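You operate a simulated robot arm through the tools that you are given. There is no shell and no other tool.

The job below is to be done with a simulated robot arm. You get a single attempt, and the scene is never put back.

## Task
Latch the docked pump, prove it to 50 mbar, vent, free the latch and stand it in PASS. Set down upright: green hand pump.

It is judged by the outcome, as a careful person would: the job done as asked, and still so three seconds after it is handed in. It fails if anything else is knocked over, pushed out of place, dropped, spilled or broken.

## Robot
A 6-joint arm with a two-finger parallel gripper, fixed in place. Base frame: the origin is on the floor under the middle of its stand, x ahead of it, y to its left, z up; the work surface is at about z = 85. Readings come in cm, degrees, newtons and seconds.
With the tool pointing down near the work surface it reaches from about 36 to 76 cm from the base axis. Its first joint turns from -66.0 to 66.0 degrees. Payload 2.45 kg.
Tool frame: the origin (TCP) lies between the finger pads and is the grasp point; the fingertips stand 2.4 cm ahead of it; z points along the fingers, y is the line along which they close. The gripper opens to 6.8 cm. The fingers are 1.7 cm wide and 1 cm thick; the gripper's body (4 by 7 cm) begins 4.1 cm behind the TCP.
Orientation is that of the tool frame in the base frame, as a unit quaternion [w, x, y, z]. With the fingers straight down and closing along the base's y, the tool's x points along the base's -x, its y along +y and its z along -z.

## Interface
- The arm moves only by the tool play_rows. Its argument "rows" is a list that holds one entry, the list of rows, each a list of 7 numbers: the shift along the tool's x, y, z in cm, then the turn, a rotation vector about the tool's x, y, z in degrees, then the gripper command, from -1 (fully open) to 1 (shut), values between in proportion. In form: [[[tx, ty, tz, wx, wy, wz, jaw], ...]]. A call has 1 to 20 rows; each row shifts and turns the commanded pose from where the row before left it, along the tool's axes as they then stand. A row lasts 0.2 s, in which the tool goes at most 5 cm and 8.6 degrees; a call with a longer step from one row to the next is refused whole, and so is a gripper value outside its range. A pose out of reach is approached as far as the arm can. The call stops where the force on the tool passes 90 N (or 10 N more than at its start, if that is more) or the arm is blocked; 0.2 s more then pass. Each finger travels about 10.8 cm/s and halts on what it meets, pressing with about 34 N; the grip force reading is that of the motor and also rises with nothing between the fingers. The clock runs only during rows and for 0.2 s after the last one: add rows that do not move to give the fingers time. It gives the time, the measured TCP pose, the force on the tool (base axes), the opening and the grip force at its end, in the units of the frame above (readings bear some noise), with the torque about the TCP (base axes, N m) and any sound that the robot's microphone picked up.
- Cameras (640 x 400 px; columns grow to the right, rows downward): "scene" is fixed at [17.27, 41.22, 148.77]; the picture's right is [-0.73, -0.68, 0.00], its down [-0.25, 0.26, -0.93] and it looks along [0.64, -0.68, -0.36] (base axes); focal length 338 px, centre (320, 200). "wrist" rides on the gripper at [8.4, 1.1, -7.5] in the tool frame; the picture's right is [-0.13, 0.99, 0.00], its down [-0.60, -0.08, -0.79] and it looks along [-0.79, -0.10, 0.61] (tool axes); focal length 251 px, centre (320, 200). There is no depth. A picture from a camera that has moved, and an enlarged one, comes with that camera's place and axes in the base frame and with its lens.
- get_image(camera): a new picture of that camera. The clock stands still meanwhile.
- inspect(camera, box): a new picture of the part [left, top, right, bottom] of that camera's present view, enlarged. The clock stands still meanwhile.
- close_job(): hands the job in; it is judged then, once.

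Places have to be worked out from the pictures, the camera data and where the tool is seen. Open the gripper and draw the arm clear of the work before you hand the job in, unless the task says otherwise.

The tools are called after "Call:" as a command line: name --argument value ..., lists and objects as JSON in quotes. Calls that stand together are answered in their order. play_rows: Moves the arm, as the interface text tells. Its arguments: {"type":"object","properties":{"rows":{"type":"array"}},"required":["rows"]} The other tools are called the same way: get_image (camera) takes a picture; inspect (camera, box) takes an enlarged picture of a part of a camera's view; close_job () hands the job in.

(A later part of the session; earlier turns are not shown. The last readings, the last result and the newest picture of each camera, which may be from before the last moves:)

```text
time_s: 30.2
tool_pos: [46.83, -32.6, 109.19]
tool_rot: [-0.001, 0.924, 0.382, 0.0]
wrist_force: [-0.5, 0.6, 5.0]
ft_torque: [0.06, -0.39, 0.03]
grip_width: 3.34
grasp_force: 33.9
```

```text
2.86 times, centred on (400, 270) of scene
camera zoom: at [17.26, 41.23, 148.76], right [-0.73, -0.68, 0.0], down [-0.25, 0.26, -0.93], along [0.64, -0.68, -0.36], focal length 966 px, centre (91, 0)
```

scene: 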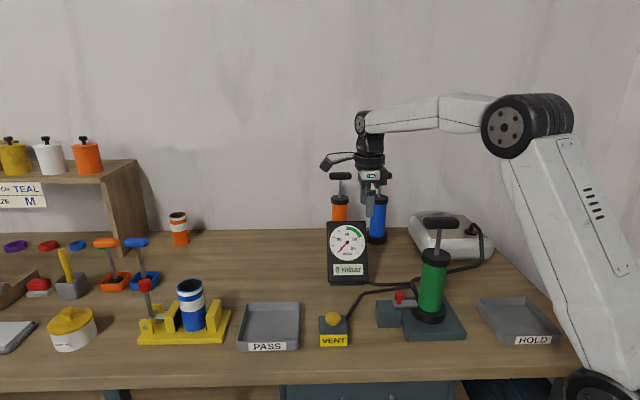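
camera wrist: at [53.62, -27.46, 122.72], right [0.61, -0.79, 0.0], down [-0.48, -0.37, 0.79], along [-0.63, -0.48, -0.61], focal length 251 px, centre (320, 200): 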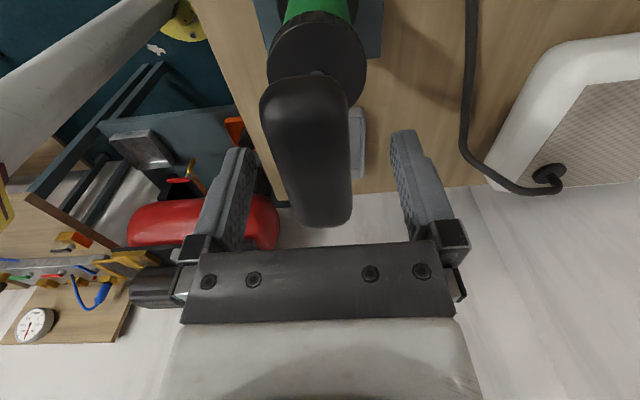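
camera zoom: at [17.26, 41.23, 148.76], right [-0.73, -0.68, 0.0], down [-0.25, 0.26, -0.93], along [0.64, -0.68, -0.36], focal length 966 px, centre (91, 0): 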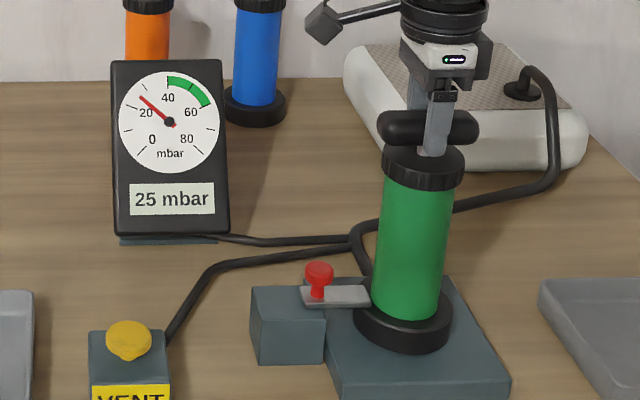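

Needle ≈25–26 after two strokes (~12.6 each). I raise the handle and make the third full stroke.

Call:
play_rows --rows '[[[0, 0, -1, 0, 0, 0, 0.5], [0, 0, -1, 0, 0, 0, 0.5], [0, 0, -1, 0, 0, 0, 0.5], [0, 0, -1, 0, 0, 0, 0.5], [0, 0, -1, 0, 0, 0, 0.5], [0, 0, -0.9, 0, 0, 0, 0.5], [0, 0, 0, 0, 0, 0, 0.5], [0, 0, 0.6, 0, 0, 0, 0.5], [0, 0, 0.6, 0, 0, 0, 0.5], [0, 0, 0.6, 0, 0, 0, 0.5], [0, 0, 0.6, 0, 0, 0, 0.5], [0, 0, 0.6, 0, 0, 0, 0.5], [0, 0, 0.6, 0, 0, 0, 0.5], [0, 0, 0.6, 0, 0, 0, 0.5], [0, 0, 0.6, 0, 0, 0, 0.5], [0, 0, 0.6, 0, 0, 0, 0.5], [0, 0, 0.5, 0, 0, 0, 0.5], [0, 0, 0, 0, 0, 0, 0.5]]]'

Call:
inspect --camera "scene" --box '[320, 210, 380, 290]'

Call:
inspect --camera "scene" --box '[320, 200, 480, 340]'

```text
time_s: 34.0
tool_pos: [46.99, -32.67, 109.22]
tool_rot: [0.0, 0.924, 0.383, 0.0]
wrist_force: [1.2, 1.8, 5.4]
ft_torque: [0.07, -0.29, 0.05]
grip_width: 3.34
grasp_force: 33.9
```

```text
5.00 times, centred on (350, 250) of scene
camera zoom: at [17.26, 41.23, 148.76], right [-0.73, -0.68, 0.0], down [-0.25, 0.26, -0.93], along [0.64, -0.68, -0.36], focal length 1690 px, centre (170, -50)
```

zoom: 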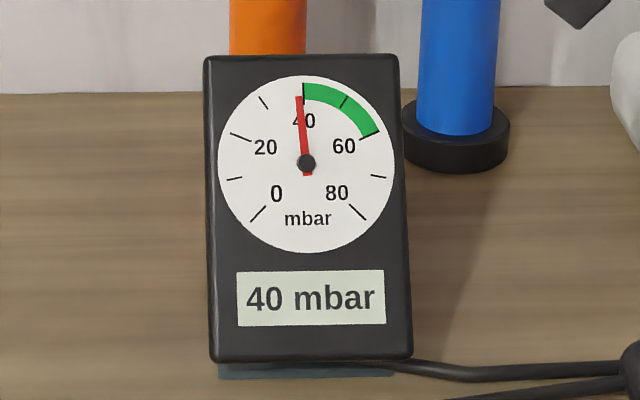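

```text
2.86 times, centred on (400, 270) of scene
camera zoom: at [17.26, 41.23, 148.76], right [-0.73, -0.68, 0.0], down [-0.25, 0.26, -0.93], along [0.64, -0.68, -0.36], focal length 966 px, centre (91, 0)
```

zoom: 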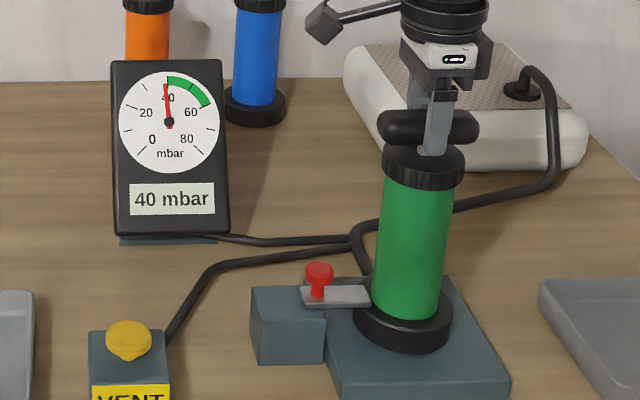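

Needle ≈38. I raise the handle and make a fourth stroke, stopping at 5.5 cm to check.

Call:
play_rows --rows '[[[0, 0, -1, 0, 0, 0, 0.5], [0, 0, -1, 0, 0, 0, 0.5], [0, 0, -1, 0, 0, 0, 0.5], [0, 0, -1, 0, 0, 0, 0.5], [0, 0, -1, 0, 0, 0, 0.5], [0, 0, -0.9, 0, 0, 0, 0.5], [0, 0, 0, 0, 0, 0, 0.5], [0, 0, 0.6, 0, 0, 0, 0.5], [0, 0, 0.6, 0, 0, 0, 0.5], [0, 0, 0.6, 0, 0, 0, 0.5], [0, 0, 0.6, 0, 0, 0, 0.5], [0, 0, 0.6, 0, 0, 0, 0.5], [0, 0, 0.6, 0, 0, 0, 0.5], [0, 0, 0.6, 0, 0, 0, 0.5], [0, 0, 0.6, 0, 0, 0, 0.5], [0, 0, 0.6, 0, 0, 0, 0.5], [0, 0, 0, 0, 0, 0, 0.5]]]'

Call:
inspect --camera "scene" --box '[320, 210, 380, 290]'

```text
time_s: 37.6
tool_pos: [47.0, -32.54, 109.75]
tool_rot: [0.0, 0.924, 0.383, 0.0]
wrist_force: [-1.0, 2.2, 5.8]
ft_torque: [0.2, -0.11, 0.06]
grip_width: 3.33
grasp_force: 33.5
```

```text
5.00 times, centred on (350, 250) of scene
camera zoom: at [17.26, 41.23, 148.76], right [-0.73, -0.68, 0.0], down [-0.25, 0.26, -0.93], along [0.64, -0.68, -0.36], focal length 1690 px, centre (170, -50)
```

zoom: 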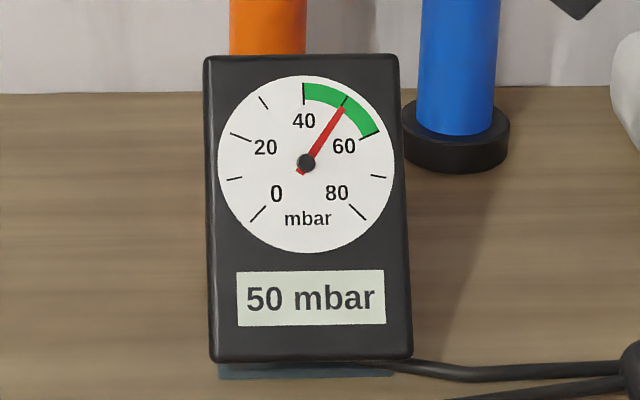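

The gauge reads 50 mbar with the needle on (slightly past) the 50 tick. I hold still for about 4 s to see that it holds pressure.

Call:
play_rows --rows '[[[0, 0, 0, 0, 0, 0, 0.5], [0, 0, 0, 0, 0, 0, 0.5], [0, 0, 0, 0, 0, 0, 0.5], [0, 0, 0, 0, 0, 0, 0.5], [0, 0, 0, 0, 0, 0, 0.5], [0, 0, 0, 0, 0, 0, 0.5], [0, 0, 0, 0, 0, 0, 0.5], [0, 0, 0, 0, 0, 0, 0.5], [0, 0, 0, 0, 0, 0, 0.5], [0, 0, 0, 0, 0, 0, 0.5], [0, 0, 0, 0, 0, 0, 0.5], [0, 0, 0, 0, 0, 0, 0.5], [0, 0, 0, 0, 0, 0, 0.5], [0, 0, 0, 0, 0, 0, 0.5], [0, 0, 0, 0, 0, 0, 0.5], [0, 0, 0, 0, 0, 0, 0.5], [0, 0, 0, 0, 0, 0, 0.5], [0, 0, 0, 0, 0, 0, 0.5], [0, 0, 0, 0, 0, 0, 0.5], [0, 0, 0, 0, 0, 0, 0.5]]]'

Call:
inspect --camera "scene" --box '[330, 215, 365, 260]'

Call:
get_image --camera "wrist"

```text
time_s: 41.8
tool_pos: [46.92, -32.72, 109.87]
tool_rot: [0.0, 0.924, 0.383, 0.0]
wrist_force: [-1.3, 1.6, 4.7]
ft_torque: [0.08, 0.1, -0.04]
grip_width: 3.35
grasp_force: 33.8
```

```text
8.89 times, centred on (348, 238) of scene
camera zoom: at [17.26, 41.23, 148.77], right [-0.73, -0.68, 0.0], down [-0.25, 0.26, -0.93], along [0.64, -0.68, -0.36], focal length 3005 px, centre (76, -133)
```

zoom: 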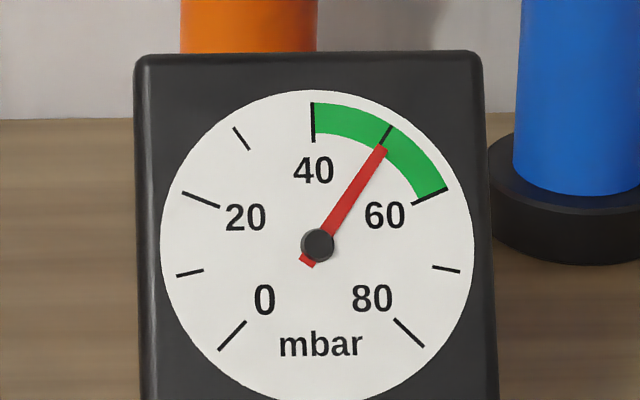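

```text
taken
camera wrist: at [53.65, -27.49, 117.28], right [0.61, -0.79, 0.0], down [-0.48, -0.37, 0.79], along [-0.63, -0.48, -0.61], focal length 251 px, centre (320, 200)
```

wrist: 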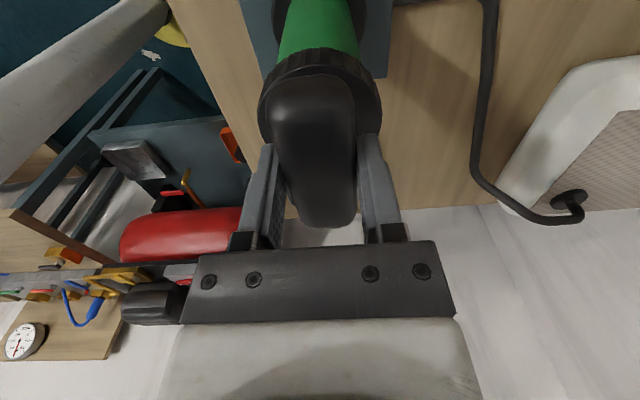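

It holds at 50 mbar. I return the handle to the top, check the gauge again, then release and rise clear.

Call:
play_rows --rows '[[[0, 0, -0.9, 0, 0, 0, 0.5], [0, 0, -0.9, 0, 0, 0, 0.5], [0, 0, -0.9, 0, 0, 0, 0.5], [0, 0, -0.9, 0, 0, 0, 0.5], [0, 0, -0.9, 0, 0, 0, 0.5], [0, 0, -0.9, 0, 0, 0, 0.5], [0, 0, 0, 0, 0, 0, 0.5], [0, 0, 0, 0, 0, 0, 0], [0, 0, 0, 0, 0, 0, -0.6], [0, 0, 0, 0, 0, 0, -1], [0, 0, 0, 0, 0, 0, -1], [0, 0, -2, 0, 0, 0, -1], [0, 0, -3, 0, 0, 0, -1], [0, 0, -4, 0, 0, 0, -1], [0, 0, 0, 0, 0, 0, -1]]]'

Call:
get_image --camera "scene"

Call:
inspect --camera "scene" --box '[320, 200, 480, 340]'

```text
time_s: 45.0
tool_pos: [46.9, -32.49, 124.44]
tool_rot: [0.0, 0.924, 0.384, 0.0]
wrist_force: [-1.4, -0.4, -0.3]
ft_torque: [0.02, 0.01, -0.04]
grip_width: 6.81
grasp_force: 0.0
```

```text
taken
```

scene: 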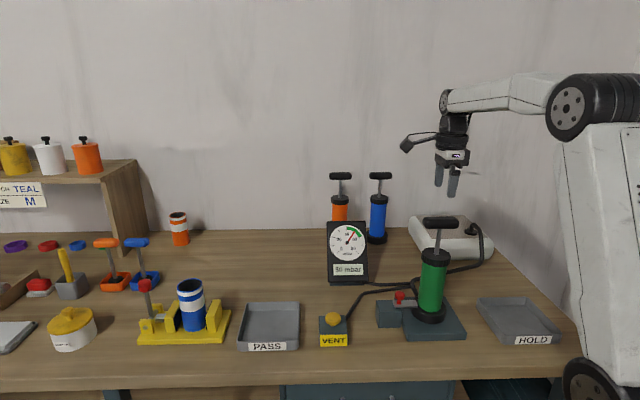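

```text
2.86 times, centred on (400, 270) of scene
camera zoom: at [17.27, 41.22, 148.77], right [-0.73, -0.68, 0.0], down [-0.25, 0.26, -0.93], along [0.64, -0.68, -0.36], focal length 966 px, centre (91, 0)
```

zoom: 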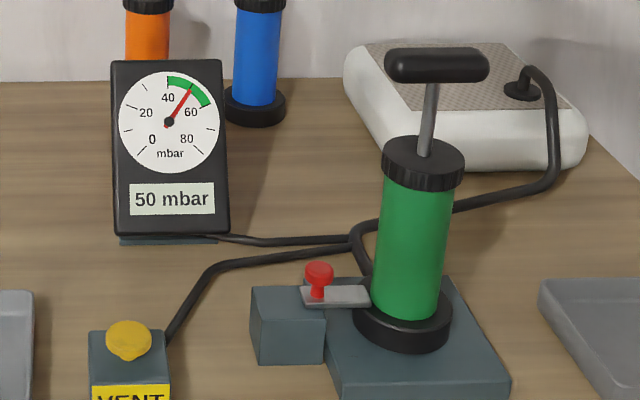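

Gauge still at 50 with handle up. The VENT button is at about (61.6, -10.6), top near z 90.6; I move over it, closing the fingers, and stop with the tips ~5 cm above it.

Call:
play_rows --rows '[[[3.7, -0.73, 0, 0, 0, 0, -1], [3.7, -0.73, 0, 0, 0, 0, -0.5], [3.7, -0.73, 0, 0, 0, 0, 0], [3.7, -0.73, 0, 0, 0, 0, 0.5], [3.7, -0.73, 0, 0, 0, 0, 1], [3.7, -0.73, 0, 0, 0, 0, 1], [3.7, -0.73, 0, 0, 0, 0, 1], [0, 0, 4, 0, 0, 0, 1], [0, 0, 4, 0, 0, 0, 1], [0, 0, 4, 0, 0, 0, 1], [0, 0, 4, 0, 0, 0, 1], [0, 0, 4, 0, 0, 0, 1], [0, 0, 4, 0, 0, 0, 1], [0, 0, 2, 0, 0, 0, 1], [0, 0, 0, 0, 0, 0, 1]]]'

Call:
get_image --camera "wrist"

Call:
inspect --camera "scene" --box '[260, 220, 420, 360]'

```text
time_s: 48.2
tool_pos: [61.64, -10.67, 98.07]
tool_rot: [-0.001, 0.924, 0.382, 0.0]
wrist_force: [-0.1, -0.4, -0.1]
ft_torque: [0.01, 0.0, -0.01]
grip_width: 0.01
grasp_force: 22.9
```

```text
taken
camera wrist: at [68.32, -5.54, 105.56], right [0.61, -0.79, 0.0], down [-0.48, -0.37, 0.79], along [-0.63, -0.48, -0.61], focal length 251 px, centre (320, 200)
```

wrist: 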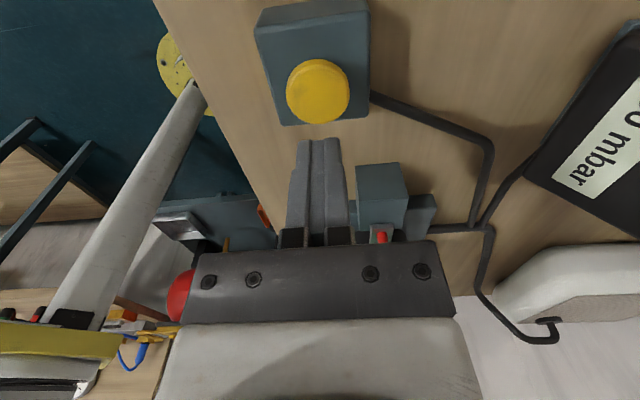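

```text
2.86 times, centred on (340, 290) of scene
camera zoom: at [17.27, 41.22, 148.77], right [-0.73, -0.68, 0.0], down [-0.25, 0.26, -0.93], along [0.64, -0.68, -0.36], focal length 966 px, centre (263, -57)
```

zoom: 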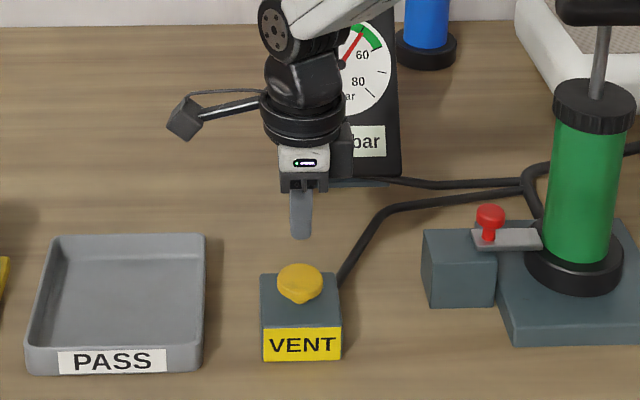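

The fingertips are right over the button, and the wrist camera can see the gauge display. I lower onto the button.

Call:
play_rows --rows '[[[0, 0, 2, 0, 0, 0, 1], [0, 0, 1.6, 0, 0, 0, 1], [0, 0, 0.6, 0, 0, 0, 1], [0, 0, 0.4, 0, 0, 0, 1], [0, 0, 0.4, 0, 0, 0, 1], [0, 0, 0, 0, 0, 0, 1]]]'

Call:
get_image --camera "wrist"

Call:
inspect --camera "scene" --box '[260, 220, 420, 360]'

```text
time_s: 49.6
tool_pos: [61.61, -10.76, 93.31]
tool_rot: [0.0, 0.924, 0.382, -0.001]
wrist_force: [-0.1, 0.7, 1.5]
ft_torque: [0.03, -0.05, 0.02]
grip_width: 0.02
grasp_force: 23.6
```

```text
taken
camera wrist: at [68.33, -5.59, 100.67], right [0.61, -0.79, 0.0], down [-0.48, -0.37, 0.79], along [-0.63, -0.48, -0.61], focal length 251 px, centre (320, 200)
```

wrist: 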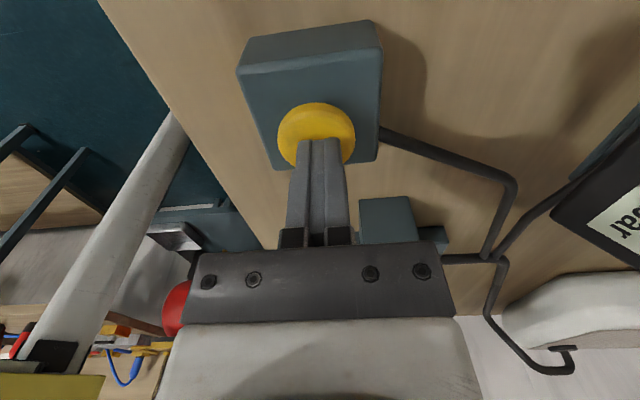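

```text
2.86 times, centred on (340, 290) of scene
camera zoom: at [17.27, 41.22, 148.77], right [-0.73, -0.68, 0.0], down [-0.25, 0.26, -0.93], along [0.64, -0.68, -0.36], focal length 966 px, centre (263, -57)
```

zoom: 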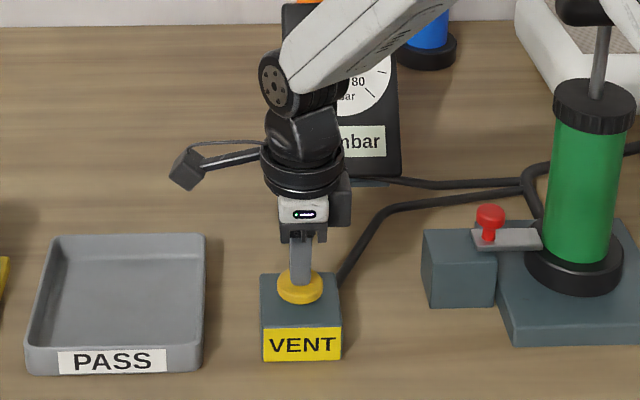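

The tips are touching the button (1.5 N). I press further in 0.3 cm steps.

Call:
play_rows --rows '[[[0, 0, 0.3, 0, 0, 0, 1], [0, 0, 0.3, 0, 0, 0, 1], [0, 0, 0, 0, 0, 0, 1]]]'

Call:
inspect --camera "scene" --box '[260, 220, 420, 360]'

```text
time_s: 50.4
tool_pos: [61.61, -10.62, 92.7]
tool_rot: [0.001, 0.924, 0.383, 0.0]
wrist_force: [-1.9, -2.4, 5.4]
ft_torque: [-0.04, 0.05, -0.01]
grip_width: 0.0
grasp_force: 23.3
heard: click
```

```text
2.86 times, centred on (340, 290) of scene
camera zoom: at [17.26, 41.21, 148.77], right [-0.73, -0.68, 0.0], down [-0.25, 0.26, -0.93], along [0.64, -0.68, -0.36], focal length 966 px, centre (263, -57)
```

zoom: 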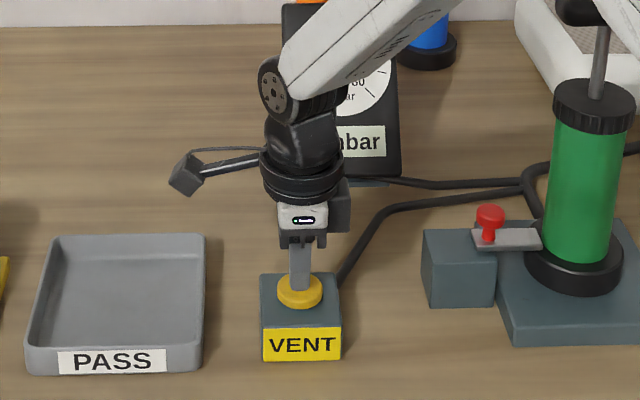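

A click: the vent has tripped. I hold it down 3 s to let the pressure bleed, then rise to read the gauge.

Call:
play_rows --rows '[[[0, 0, 0, 0, 0, 0, 1], [0, 0, 0, 0, 0, 0, 1], [0, 0, 0, 0, 0, 0, 1], [0, 0, 0, 0, 0, 0, 1], [0, 0, 0, 0, 0, 0, 1], [0, 0, 0, 0, 0, 0, 1], [0, 0, 0, 0, 0, 0, 1], [0, 0, 0, 0, 0, 0, 1], [0, 0, 0, 0, 0, 0, 1], [0, 0, 0, 0, 0, 0, 1], [0, 0, 0, 0, 0, 0, 1], [0, 0, 0, 0, 0, 0, 1], [0, 0, 0, 0, 0, 0, 1], [0, 0, 0, 0, 0, 0, 1], [0, 0, 0, 0, 0, 0, 1]]]'

Call:
get_image --camera "wrist"

Call:
inspect --camera "scene" --box '[320, 210, 400, 290]'

```text
time_s: 53.6
tool_pos: [61.62, -10.71, 92.7]
tool_rot: [0.0, 0.924, 0.383, 0.0]
wrist_force: [2.1, -2.2, 9.1]
ft_torque: [-0.04, -0.04, -0.01]
grip_width: 0.0
grasp_force: 22.8
```

```text
taken
camera wrist: at [68.34, -5.52, 100.1], right [0.61, -0.79, 0.0], down [-0.48, -0.37, 0.79], along [-0.63, -0.48, -0.61], focal length 251 px, centre (320, 200)
```

wrist: 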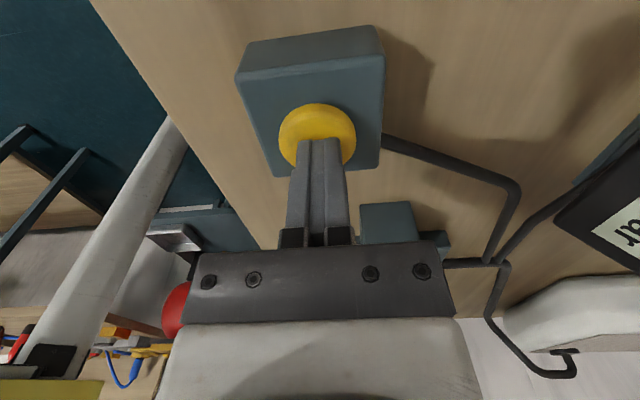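

```text
5.00 times, centred on (360, 250) of scene
camera zoom: at [17.26, 41.22, 148.77], right [-0.73, -0.68, 0.0], down [-0.25, 0.26, -0.93], along [0.64, -0.68, -0.36], focal length 1690 px, centre (120, -50)
```

zoom: 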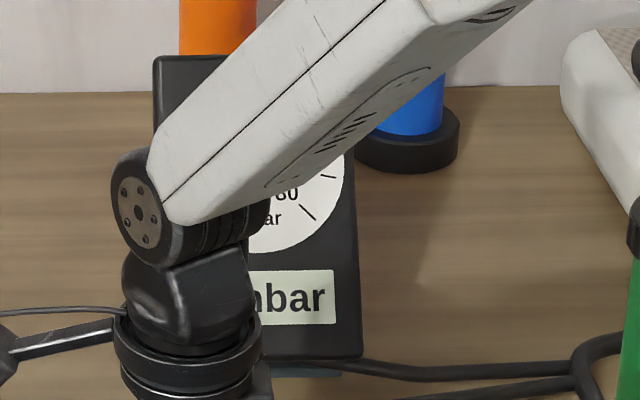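

The gauge is hidden by the arm, so I rise off the button to read it.

Call:
play_rows --rows '[[[0, 0, -1, 0, 0, 0, 1], [0, 0, -4, 0, 0, 0, 1], [0, 0, -4, 0, 0, 0, 1], [0, 0, -4, 0, 0, 0, 1], [0, 0, -4, 0, 0, 0, 1], [0, 0, -4, 0, 0, 0, 1], [0, 0, -4, 0, 0, 0, 1], [0, 0, 0, 0, 0, 0, 1]]]'

Call:
get_image --camera "scene"

Call:
inspect --camera "scene" --box '[310, 210, 390, 290]'

```text
time_s: 55.4
tool_pos: [61.51, -11.04, 117.78]
tool_rot: [0.0, 0.924, 0.383, -0.001]
wrist_force: [-0.4, 0.7, 0.4]
ft_torque: [0.01, -0.01, 0.03]
grip_width: 0.01
grasp_force: 23.2
```

```text
taken
```

scene: 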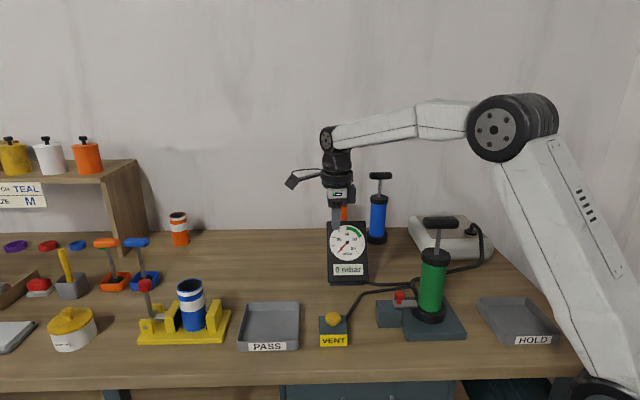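

```text
5.00 times, centred on (350, 250) of scene
camera zoom: at [17.27, 41.22, 148.77], right [-0.73, -0.68, 0.0], down [-0.25, 0.26, -0.93], along [0.64, -0.68, -0.36], focal length 1690 px, centre (170, -50)
```

zoom: 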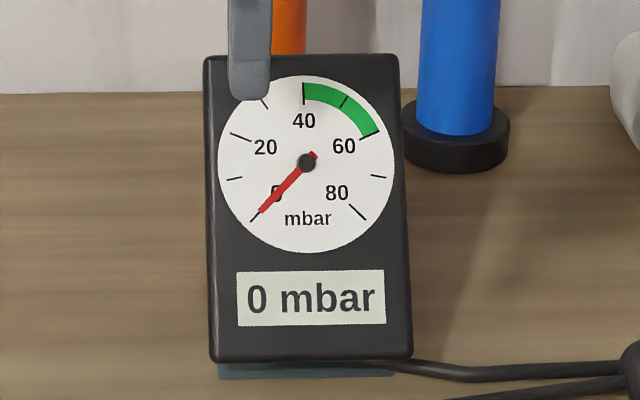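

Vented to 0 mbar. Before handling the pump, I check with the empty gripper whether the arm can reach over the PASS tray centre (about 75, -2) at this height.

Call:
play_rows --rows '[[[3.2, 0.6, 0, 0, 0, 0, 1], [3.2, 0.6, 0, 0, 0, 0, 0.5], [3.2, 0.6, 0, 0, 0, 0, 0], [3.2, 0.6, 0, 0, 0, 0, -0.5], [3.2, 0.6, 0, 0, 0, 0, -1], [0, 0, 0, 0, 0, 0, -1], [0, 0, 0, 0, 0, 0, -1]]]'

Call:
get_image --camera "scene"

Call:
get_image --camera "wrist"

```text
time_s: 57.0
tool_pos: [74.27, -1.43, 117.26]
tool_rot: [0.0, 0.924, 0.383, 0.001]
wrist_force: [0.2, 0.3, -0.7]
ft_torque: [-0.01, -0.01, -0.01]
grip_width: 6.8
grasp_force: 0.0
out of reach, approached as far as the arm can: row 5
```

```text
taken
```

scene: 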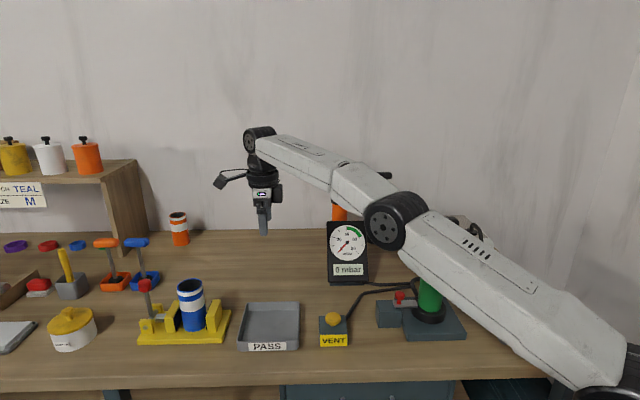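

```text
taken
camera wrist: at [80.97, 3.75, 124.67], right [0.61, -0.79, 0.0], down [-0.48, -0.37, 0.79], along [-0.63, -0.48, -0.61], focal length 251 px, centre (320, 200)
```

wrist: 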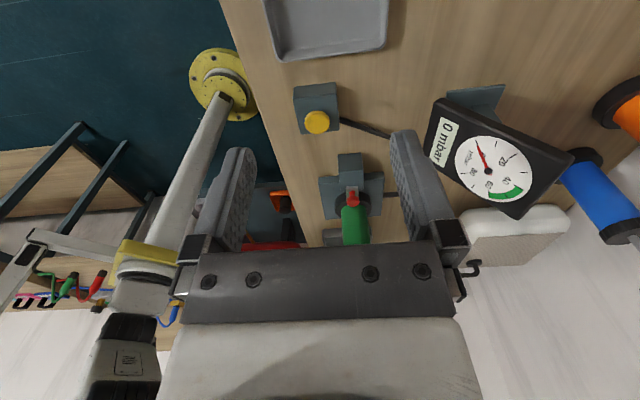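

Vertical reach at this height ends around r≈74.3, just short of the tray centre, so I'll later carry the pump with the tool leaned ~15° outward. First I go back above the latch (e1≈28) for freeing it.

Call:
play_rows --rows '[[[-3.9, 0.4, -0.5, 0, 0, 0, -1], [-3.9, 0.4, -0.5, 0, 0, 0, -1], [-3.9, 0.4, -0.5, 0, 0, 0, -1], [-3.9, 0.4, -0.5, 0, 0, 0, -1], [-3.9, 0.4, -0.5, 0, 0, 0, -1], [-3.9, 0.4, -0.5, 0, 0, 0, -1], [0, 0, 0, 0, -6.667, 0, -1], [0, 0, 0, 0, -6.667, 0, -1], [0, 0, 0, 0, -6.667, 0, -1], [0, 0, 0, 0, 0, 0, -1]]]'

Call:
get_image --camera "scene"

Call:
get_image --camera "wrist"

```text
time_s: 59.2
tool_pos: [59.48, -19.76, 120.27]
tool_rot: [0.067, 0.91, 0.376, -0.161]
wrist_force: [-0.8, -0.5, 0.2]
ft_torque: [0.01, 0.0, -0.02]
grip_width: 6.77
grasp_force: 0.0
```

```text
taken
```

scene: 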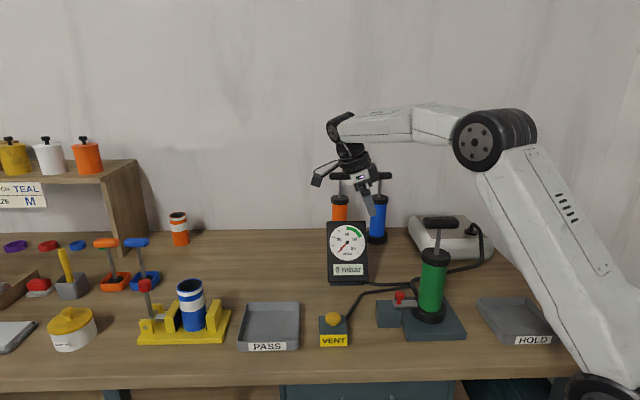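

```text
taken
camera wrist: at [67.6, -13.16, 124.48], right [0.61, -0.79, 0.04], down [-0.26, -0.15, 0.95], along [-0.74, -0.6, -0.3], focal length 251 px, centre (320, 200)
```

wrist: 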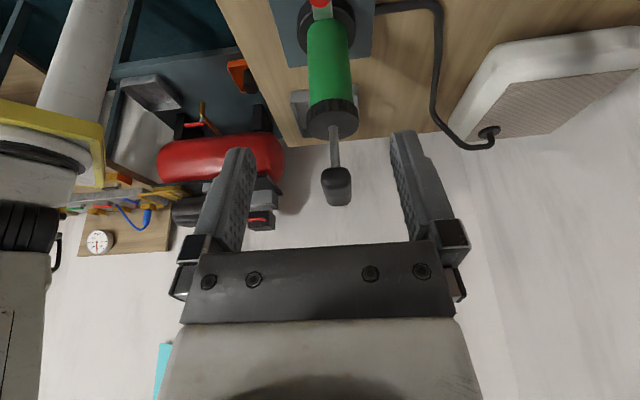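

The pose is right on the latch approach axis; the latched knob lies 28.4 cm straight ahead along the tool. I advance 24.5 cm, then look.

Call:
play_rows --rows '[[[0, 0, 4, 0, 0, 0, -1], [0, 0, 4, 0, 0, 0, -1], [0, 0, 4, 0, 0, 0, -1], [0, 0, 4, 0, 0, 0, -1], [0, 0, 4, 0, 0, 0, -1], [0, 0, 3, 0, 0, 0, -1], [0, 0, 1.5, 0, 0, 0, -1], [0, 0, 0, 0, 0, 0, -1]]]'

Call:
get_image --camera "wrist"

Call:
inspect --camera "scene" --box '[360, 240, 460, 320]'

```text
time_s: 61.0
tool_pos: [53.49, -25.67, 97.38]
tool_rot: [0.066, 0.91, 0.377, -0.161]
wrist_force: [0.2, 0.8, -0.3]
ft_torque: [0.01, -0.01, 0.01]
grip_width: 6.79
grasp_force: 0.0
```

```text
taken
camera wrist: at [61.63, -19.03, 101.46], right [0.61, -0.79, 0.04], down [-0.27, -0.15, 0.95], along [-0.74, -0.6, -0.3], focal length 251 px, centre (320, 200)
```

wrist: 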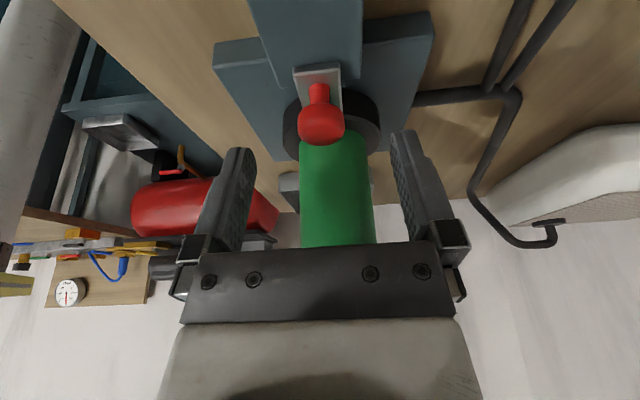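

```text
5.00 times, centred on (410, 280) of scene
camera zoom: at [17.27, 41.22, 148.77], right [-0.73, -0.68, 0.0], down [-0.25, 0.26, -0.93], along [0.64, -0.68, -0.36], focal length 1690 px, centre (-130, -200)
```

zoom: 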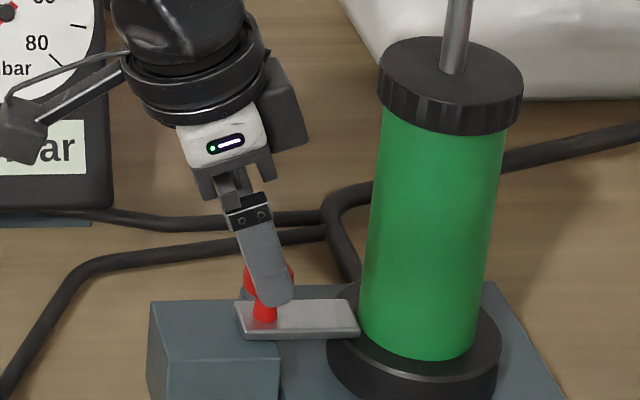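

The alignment is the same as before. I advance the last 4 cm and close on the knob.

Call:
play_rows --rows '[[[0, 0, 1.5, 0, 0, 0, -1], [0, 0, 1.5, 0, 0, 0, -1], [0, 0, 1, 0, 0, 0, -1], [0, 0, 0, 0, 0, 0, -0.2], [0, 0, 0, 0, 0, 0, 0.3], [0, 0, 0, 0, 0, 0, 0.6], [0, 0, 0, 0, 0, 0, 0.6]]]'

Call:
inspect --camera "wrist" --box '[200, 20, 440, 220]'

Call:
inspect --camera "scene" --box '[360, 240, 460, 320]'

```text
time_s: 62.6
tool_pos: [52.61, -26.55, 93.56]
tool_rot: [0.066, 0.91, 0.377, -0.161]
wrist_force: [3.5, -3.9, -5.2]
ft_torque: [-0.2, 0.01, 0.05]
grip_width: 2.54
grasp_force: 40.7
```

```text
2.00 times, centred on (320, 120) of wrist
camera zoom: at [60.68, -20.06, 97.71], right [0.61, -0.79, 0.04], down [-0.27, -0.15, 0.95], along [-0.74, -0.6, -0.3], focal length 503 px, centre (320, 360)
```

zoom: 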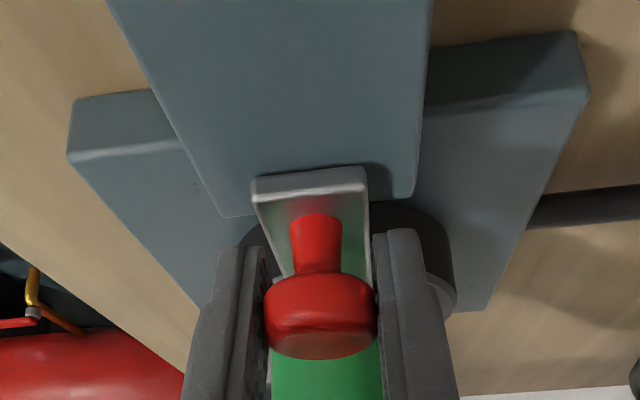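

```text
5.00 times, centred on (410, 280) of scene
camera zoom: at [17.29, 41.2, 148.77], right [-0.73, -0.68, 0.0], down [-0.25, 0.26, -0.93], along [0.64, -0.68, -0.36], focal length 1690 px, centre (-130, -200)
```

zoom: 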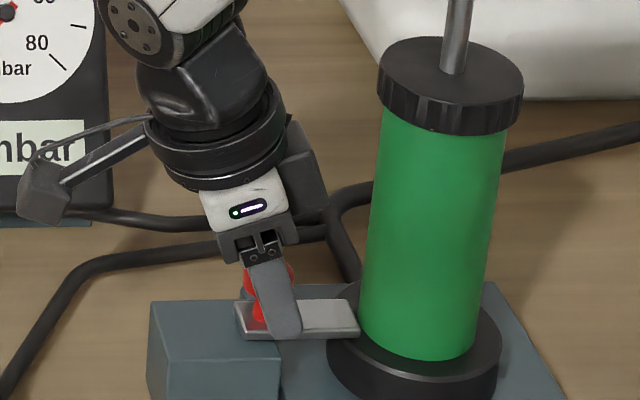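

Knob gripped again at 2.54 cm. I slide it back 2.75 cm away from the pump, then check.

Call:
play_rows --rows '[[[0.47, 0, -0.171, 0, 0, 0, 0.6], [0.47, 0, -0.171, 0, 0, 0, 0.6], [0.47, 0, -0.171, 0, 0, 0, 0.6], [0.47, 0, -0.171, 0, 0, 0, 0.6], [0.47, 0, -0.171, 0, 0, 0, 0.6], [0.235, 0, -0.085, 0, 0, 0, 0.6], [0, 0, 0, 0, 0, 0, 0.6]]]'

Call:
inspect --camera "scene" --box '[360, 240, 460, 320]'

```text
time_s: 64.2
tool_pos: [54.5, -24.65, 93.53]
tool_rot: [0.067, 0.91, 0.377, -0.161]
wrist_force: [11.9, -13.1, -12.4]
ft_torque: [-0.35, 0.07, -0.03]
grip_width: 2.54
grasp_force: 41.0
```

```text
5.00 times, centred on (410, 280) of scene
camera zoom: at [17.33, 41.17, 148.77], right [-0.73, -0.68, 0.0], down [-0.25, 0.26, -0.93], along [0.64, -0.68, -0.36], focal length 1690 px, centre (-130, -200)
```

zoom: 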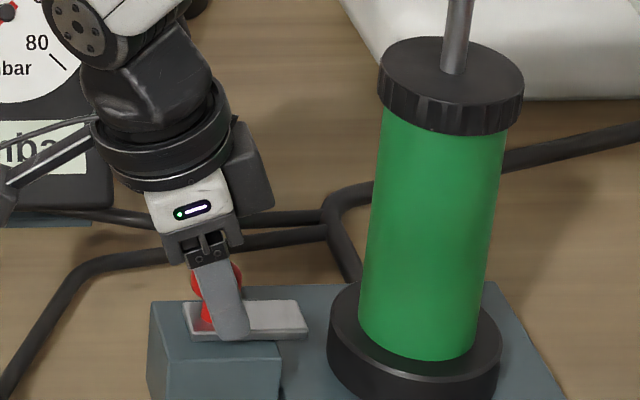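

The bolt is off the flange; its original stop is ~0.3 cm further. I nudge 0.3 cm more, then release and back away along the tool axis.

Call:
play_rows --rows '[[[0.282, 0, -0.103, 0, 0, 0, 0.6], [0, 0, 0, 0, 0, 0, 0.6]]]'

```text
time_s: 64.8
tool_pos: [54.69, -24.58, 93.38]
tool_rot: [0.066, 0.91, 0.376, -0.161]
wrist_force: [7.8, -16.0, -7.5]
ft_torque: [0.27, -0.51, 0.06]
grip_width: 2.55
grasp_force: 40.8
```

The knob is back at its original stop (slight opposing force). I open and withdraw up along the tool axis, then straighten the tool.

Call:
play_rows --rows '[[[0, 0, 0, 0, 0, 0, 0.2], [0, 0, 0, 0, 0, 0, -0.5], [0, 0, 0, 0, 0, 0, -1], [0, 0, 0, 0, 0, 0, -1], [0, 0, -1.5, 0, 0, 0, -1], [0, 0, -3, 0, 0, 0, -1], [0, 0, -4, 0, 0, 0, -1], [0, 0, -4, 0, 0, 0, -1], [0, 0, -4, 0, 0, 0, -1], [0, 0, -4, 0, 0, 0, -1], [0, 0, -4, 0, 0, 0, -1], [0, 0, -4, 0, 0, 0, -1], [0, 0, -4, 0, 0, 0, -1], [0, 0, 0, 0, 6.667, 0, -1], [0, 0, 0, 0, 6.667, 0, -1], [0, 0, 0, 0, 6.667, 0, -1], [0, 0, 0, 0, 0, 0, -1]]]'

Call:
get_image --camera "scene"

Call:
inspect --camera "scene" --box '[360, 240, 460, 320]'

Call:
inspect --camera "scene" --box '[220, 280, 320, 360]'

```text
time_s: 68.4
tool_pos: [62.49, -16.62, 124.16]
tool_rot: [0.0, 0.924, 0.382, 0.001]
wrist_force: [0.5, -0.5, 0.4]
ft_torque: [-0.03, 0.01, -0.01]
grip_width: 6.8
grasp_force: 0.0
```

```text
taken
```

scene: 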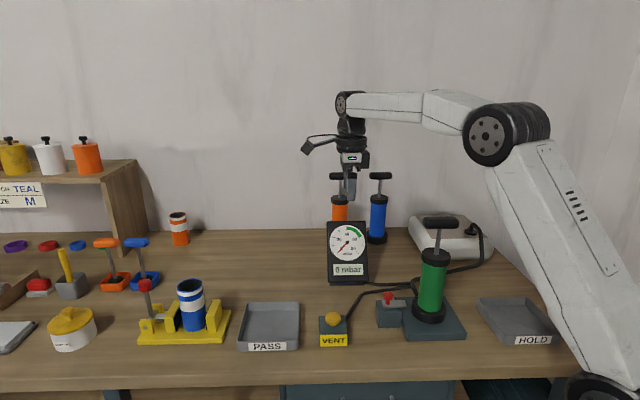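

```text
5.00 times, centred on (410, 280) of scene
camera zoom: at [17.27, 41.22, 148.77], right [-0.73, -0.68, 0.0], down [-0.25, 0.26, -0.93], along [0.64, -0.68, -0.36], focal length 1690 px, centre (-130, -200)
```

zoom: 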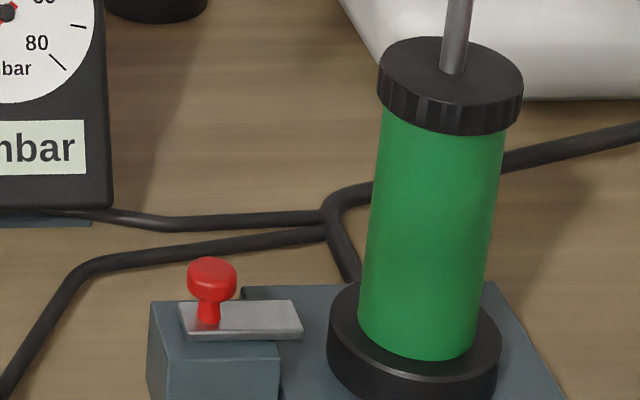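

```text
5.00 times, centred on (270, 320) of scene
camera zoom: at [17.27, 41.22, 148.77], right [-0.73, -0.68, 0.0], down [-0.25, 0.26, -0.93], along [0.64, -0.68, -0.36], focal length 1690 px, centre (570, -400)
```

zoom: 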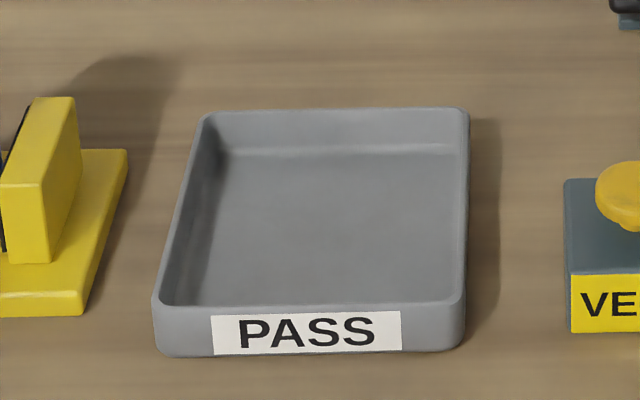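

The latch is free, gauge at 0. Now I move over the pump handle, lean the tool 15° (fingers toward +e1) at height, and check before descending.

Call:
play_rows --rows '[[[-3.72, 0.05, 0, 0, 0, 0, -1], [-3.72, 0.05, 0, 0, 0, 0, -1], [-3.72, 0.05, 0, 0, 0, 0, -1], [-3.72, 0.05, 0, 0, 0, 0, -1], [-3.72, 0.05, 0, 0, 0, 0, -1], [-3.72, 0.05, 0, 0, 0, 0, -1], [0, 0, 0, 0, 5, 0, -1], [0, 0, 0, 0, 5, 0, -1], [0, 0, 0, 0, 5, 0, -1], [0, 0, 0, 0, 0, 0, -1]]]'

Call:
get_image --camera "wrist"

Call:
inspect --camera "scene" --box '[380, 150, 500, 250]'

```text
time_s: 70.6
tool_pos: [46.89, -32.55, 124.01]
tool_rot: [-0.051, 0.916, 0.38, 0.121]
wrist_force: [1.0, 1.2, 0.7]
ft_torque: [0.0, 0.03, -0.02]
grip_width: 6.81
grasp_force: 0.1
```

```text
taken
camera wrist: at [52.02, -29.04, 133.44], right [0.61, -0.79, -0.03], down [-0.61, -0.5, 0.61], along [-0.5, -0.35, -0.79], focal length 251 px, centre (320, 200)
```

wrist: 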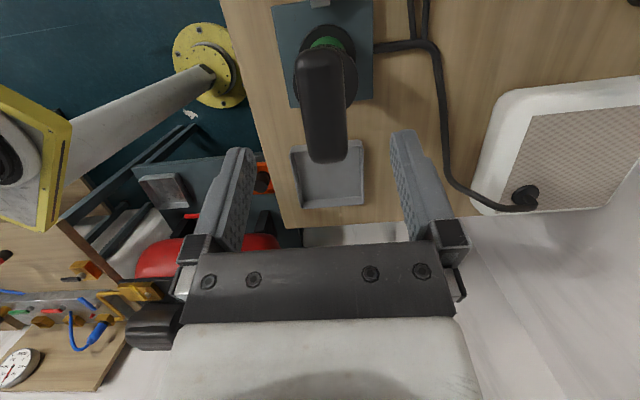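

```text
4.00 times, centred on (440, 200) of scene
camera zoom: at [17.27, 41.22, 148.77], right [-0.73, -0.68, 0.0], down [-0.25, 0.26, -0.93], along [0.64, -0.68, -0.36], focal length 1352 px, centre (-160, 200)
```

zoom: 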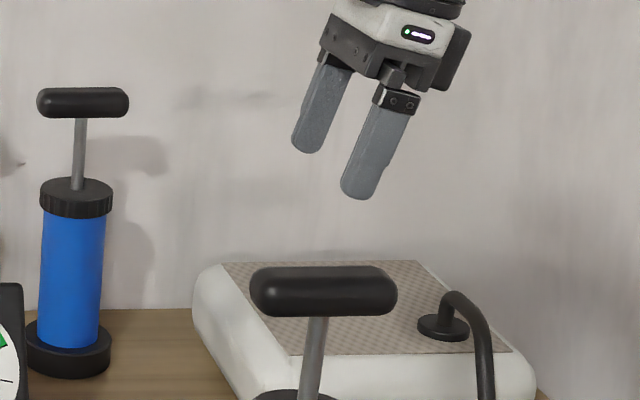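

Tool is leaned and centred over the bar. I descend 9.5 cm vertically to bring the TCP to the bar centre.

Call:
play_rows --rows '[[[-0.492, 0, 1.836, 0, 0, 0, -1], [-0.492, 0, 1.836, 0, 0, 0, -1], [-0.492, 0, 1.836, 0, 0, 0, -1], [-0.492, 0, 1.836, 0, 0, 0, -1], [-0.492, 0, 1.836, 0, 0, 0, -1], [0, 0, 0, 0, 0, 0, -1]]]'

Call:
get_image --camera "wrist"

Call:
inspect --camera "scene" --box '[380, 180, 500, 280]'

```text
time_s: 72.0
tool_pos: [46.86, -32.48, 114.75]
tool_rot: [-0.049, 0.916, 0.379, 0.121]
wrist_force: [0.3, -0.1, -1.1]
ft_torque: [-0.01, -0.03, 0.0]
grip_width: 6.79
grasp_force: 0.0
```

```text
taken
camera wrist: at [51.98, -28.97, 124.1], right [0.61, -0.79, -0.03], down [-0.61, -0.5, 0.61], along [-0.5, -0.35, -0.79], focal length 251 px, centre (320, 200)
```

wrist: 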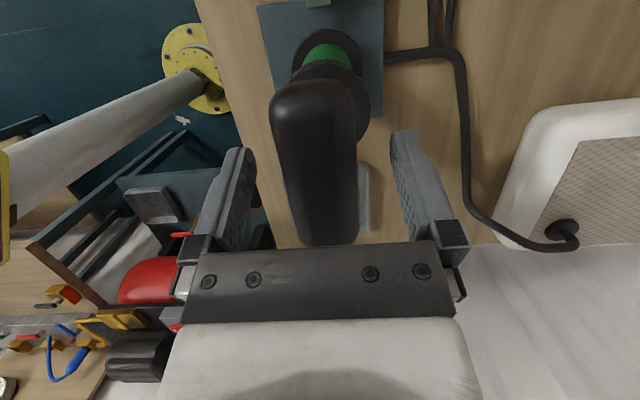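

```text
4.00 times, centred on (440, 230) of scene
camera zoom: at [17.27, 41.22, 148.77], right [-0.73, -0.68, 0.0], down [-0.25, 0.26, -0.93], along [0.64, -0.68, -0.36], focal length 1352 px, centre (-160, 80)
```

zoom: 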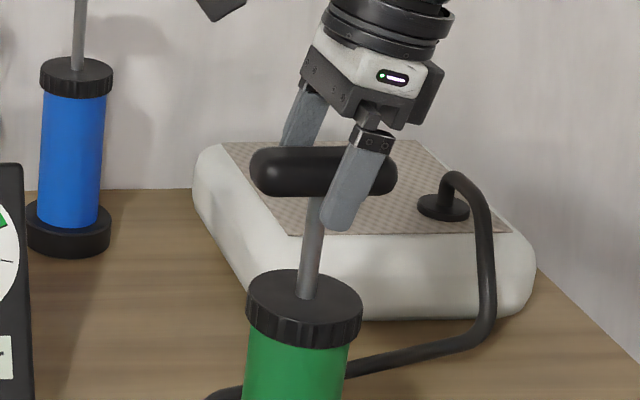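

Fingers straddle the bar centred on the rod. I close firmly.

Call:
play_rows --rows '[[[0, 0, 0, 0, 0, 0, -0.3], [0, 0, 0, 0, 0, 0, 0.2], [0, 0, 0, 0, 0, 0, 0.6], [0, 0, 0, 0, 0, 0, 1], [0, 0, 0, 0, 0, 0, 1]]]'

Call:
inspect --camera "scene" --box '[380, 180, 500, 280]'

```text
time_s: 73.2
tool_pos: [46.98, -32.64, 114.76]
tool_rot: [-0.05, 0.916, 0.379, 0.12]
wrist_force: [0.3, -0.8, -0.5]
ft_torque: [-0.03, -0.04, -0.01]
grip_width: 3.34
grasp_force: 33.9
```

```text
4.00 times, centred on (440, 230) of scene
camera zoom: at [17.27, 41.22, 148.77], right [-0.73, -0.68, 0.0], down [-0.25, 0.26, -0.93], along [0.64, -0.68, -0.36], focal length 1352 px, centre (-160, 80)
```

zoom: 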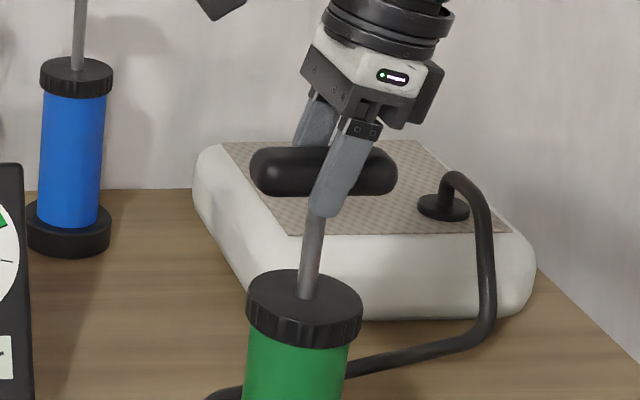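

Held at 3.34 cm, no shift. I lift 1 cm slowly and check the load.

Call:
play_rows --rows '[[[0.078, 0, -0.29, 0, 0, 0, 1], [0.078, 0, -0.29, 0, 0, 0, 1], [0.104, 0, -0.386, 0, 0, 0, 1], [0, 0, 0, 0, 0, 0, 1]]]'

Call:
inspect --camera "scene" --box '[350, 200, 500, 350]'

```text
time_s: 74.2
tool_pos: [46.89, -32.62, 115.62]
tool_rot: [-0.049, 0.916, 0.378, 0.121]
wrist_force: [-0.5, 0.1, -4.2]
ft_torque: [0.25, 0.23, -0.02]
grip_width: 3.35
grasp_force: 34.0
```

```text
2.67 times, centred on (425, 275) of scene
camera zoom: at [17.28, 41.22, 148.77], right [-0.73, -0.68, 0.0], down [-0.25, 0.26, -0.93], along [0.64, -0.68, -0.36], focal length 902 px, centre (40, 0)
```

zoom: 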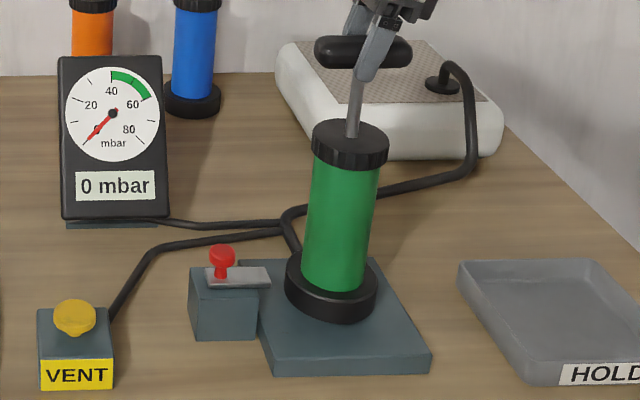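

Load is about 4 N. I lift another 8 cm so the pump's foot clears the latch knob and VENT button, then check that it hangs upright.

Call:
play_rows --rows '[[[0.13, 0, -0.483, 0, 0, 0, 1], [0.259, 0, -0.966, 0, 0, 0, 1], [0.259, 0, -0.966, 0, 0, 0, 1], [0.259, 0, -0.966, 0, 0, 0, 1], [0.259, 0, -0.966, 0, 0, 0, 1], [0.259, 0, -0.966, 0, 0, 0, 1], [0.259, 0, -0.966, 0, 0, 0, 1], [0.259, 0, -0.966, 0, 0, 0, 1], [0.13, 0, -0.483, 0, 0, 0, 1], [0, 0, 0, 0, 0, 0, 1], [0, 0, 0, 0, 0, 0, 1]]]'

Call:
get_image --camera "scene"

Call:
inspect --camera "scene" --box '[350, 180, 500, 350]'

Call:
get_image --camera "wrist"

```text
time_s: 76.6
tool_pos: [47.02, -32.71, 123.64]
tool_rot: [-0.05, 0.916, 0.379, 0.12]
wrist_force: [0.5, -0.2, -4.9]
ft_torque: [0.0, -0.06, -0.02]
grip_width: 3.32
grasp_force: 34.0
```

```text
taken
```

scene: 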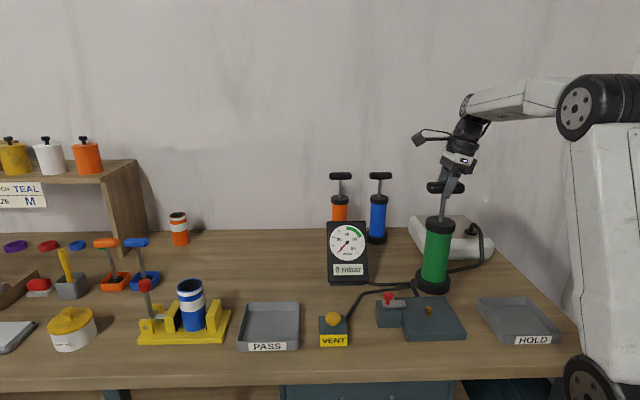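

```text
2.35 times, centred on (425, 265) of scene
camera zoom: at [17.28, 41.21, 148.77], right [-0.73, -0.68, 0.0], down [-0.25, 0.26, -0.93], along [0.64, -0.68, -0.36], focal length 796 px, centre (73, 47)
```

zoom: 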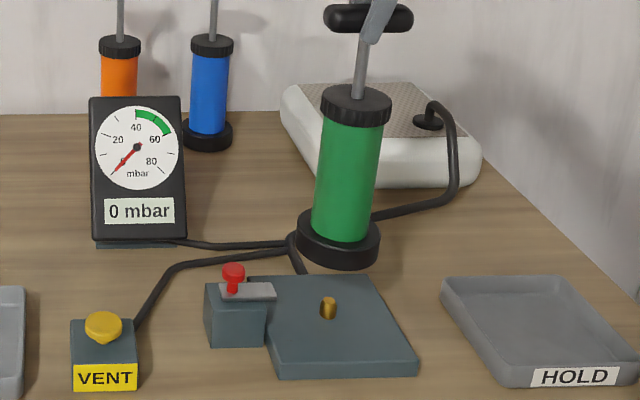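

```text
taken
camera wrist: at [52.09, -29.12, 132.99], right [0.61, -0.79, -0.03], down [-0.61, -0.5, 0.61], along [-0.5, -0.35, -0.79], focal length 251 px, centre (320, 200)
```

wrist: 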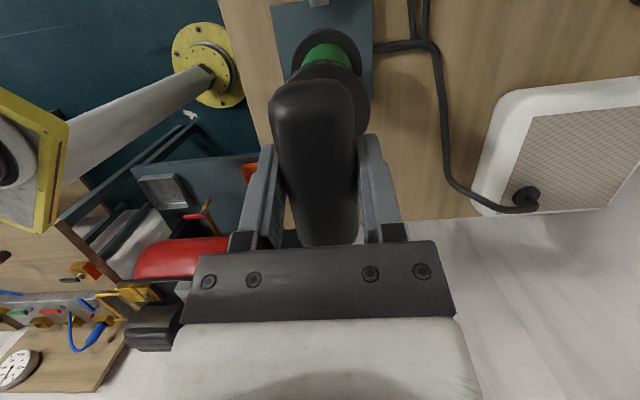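

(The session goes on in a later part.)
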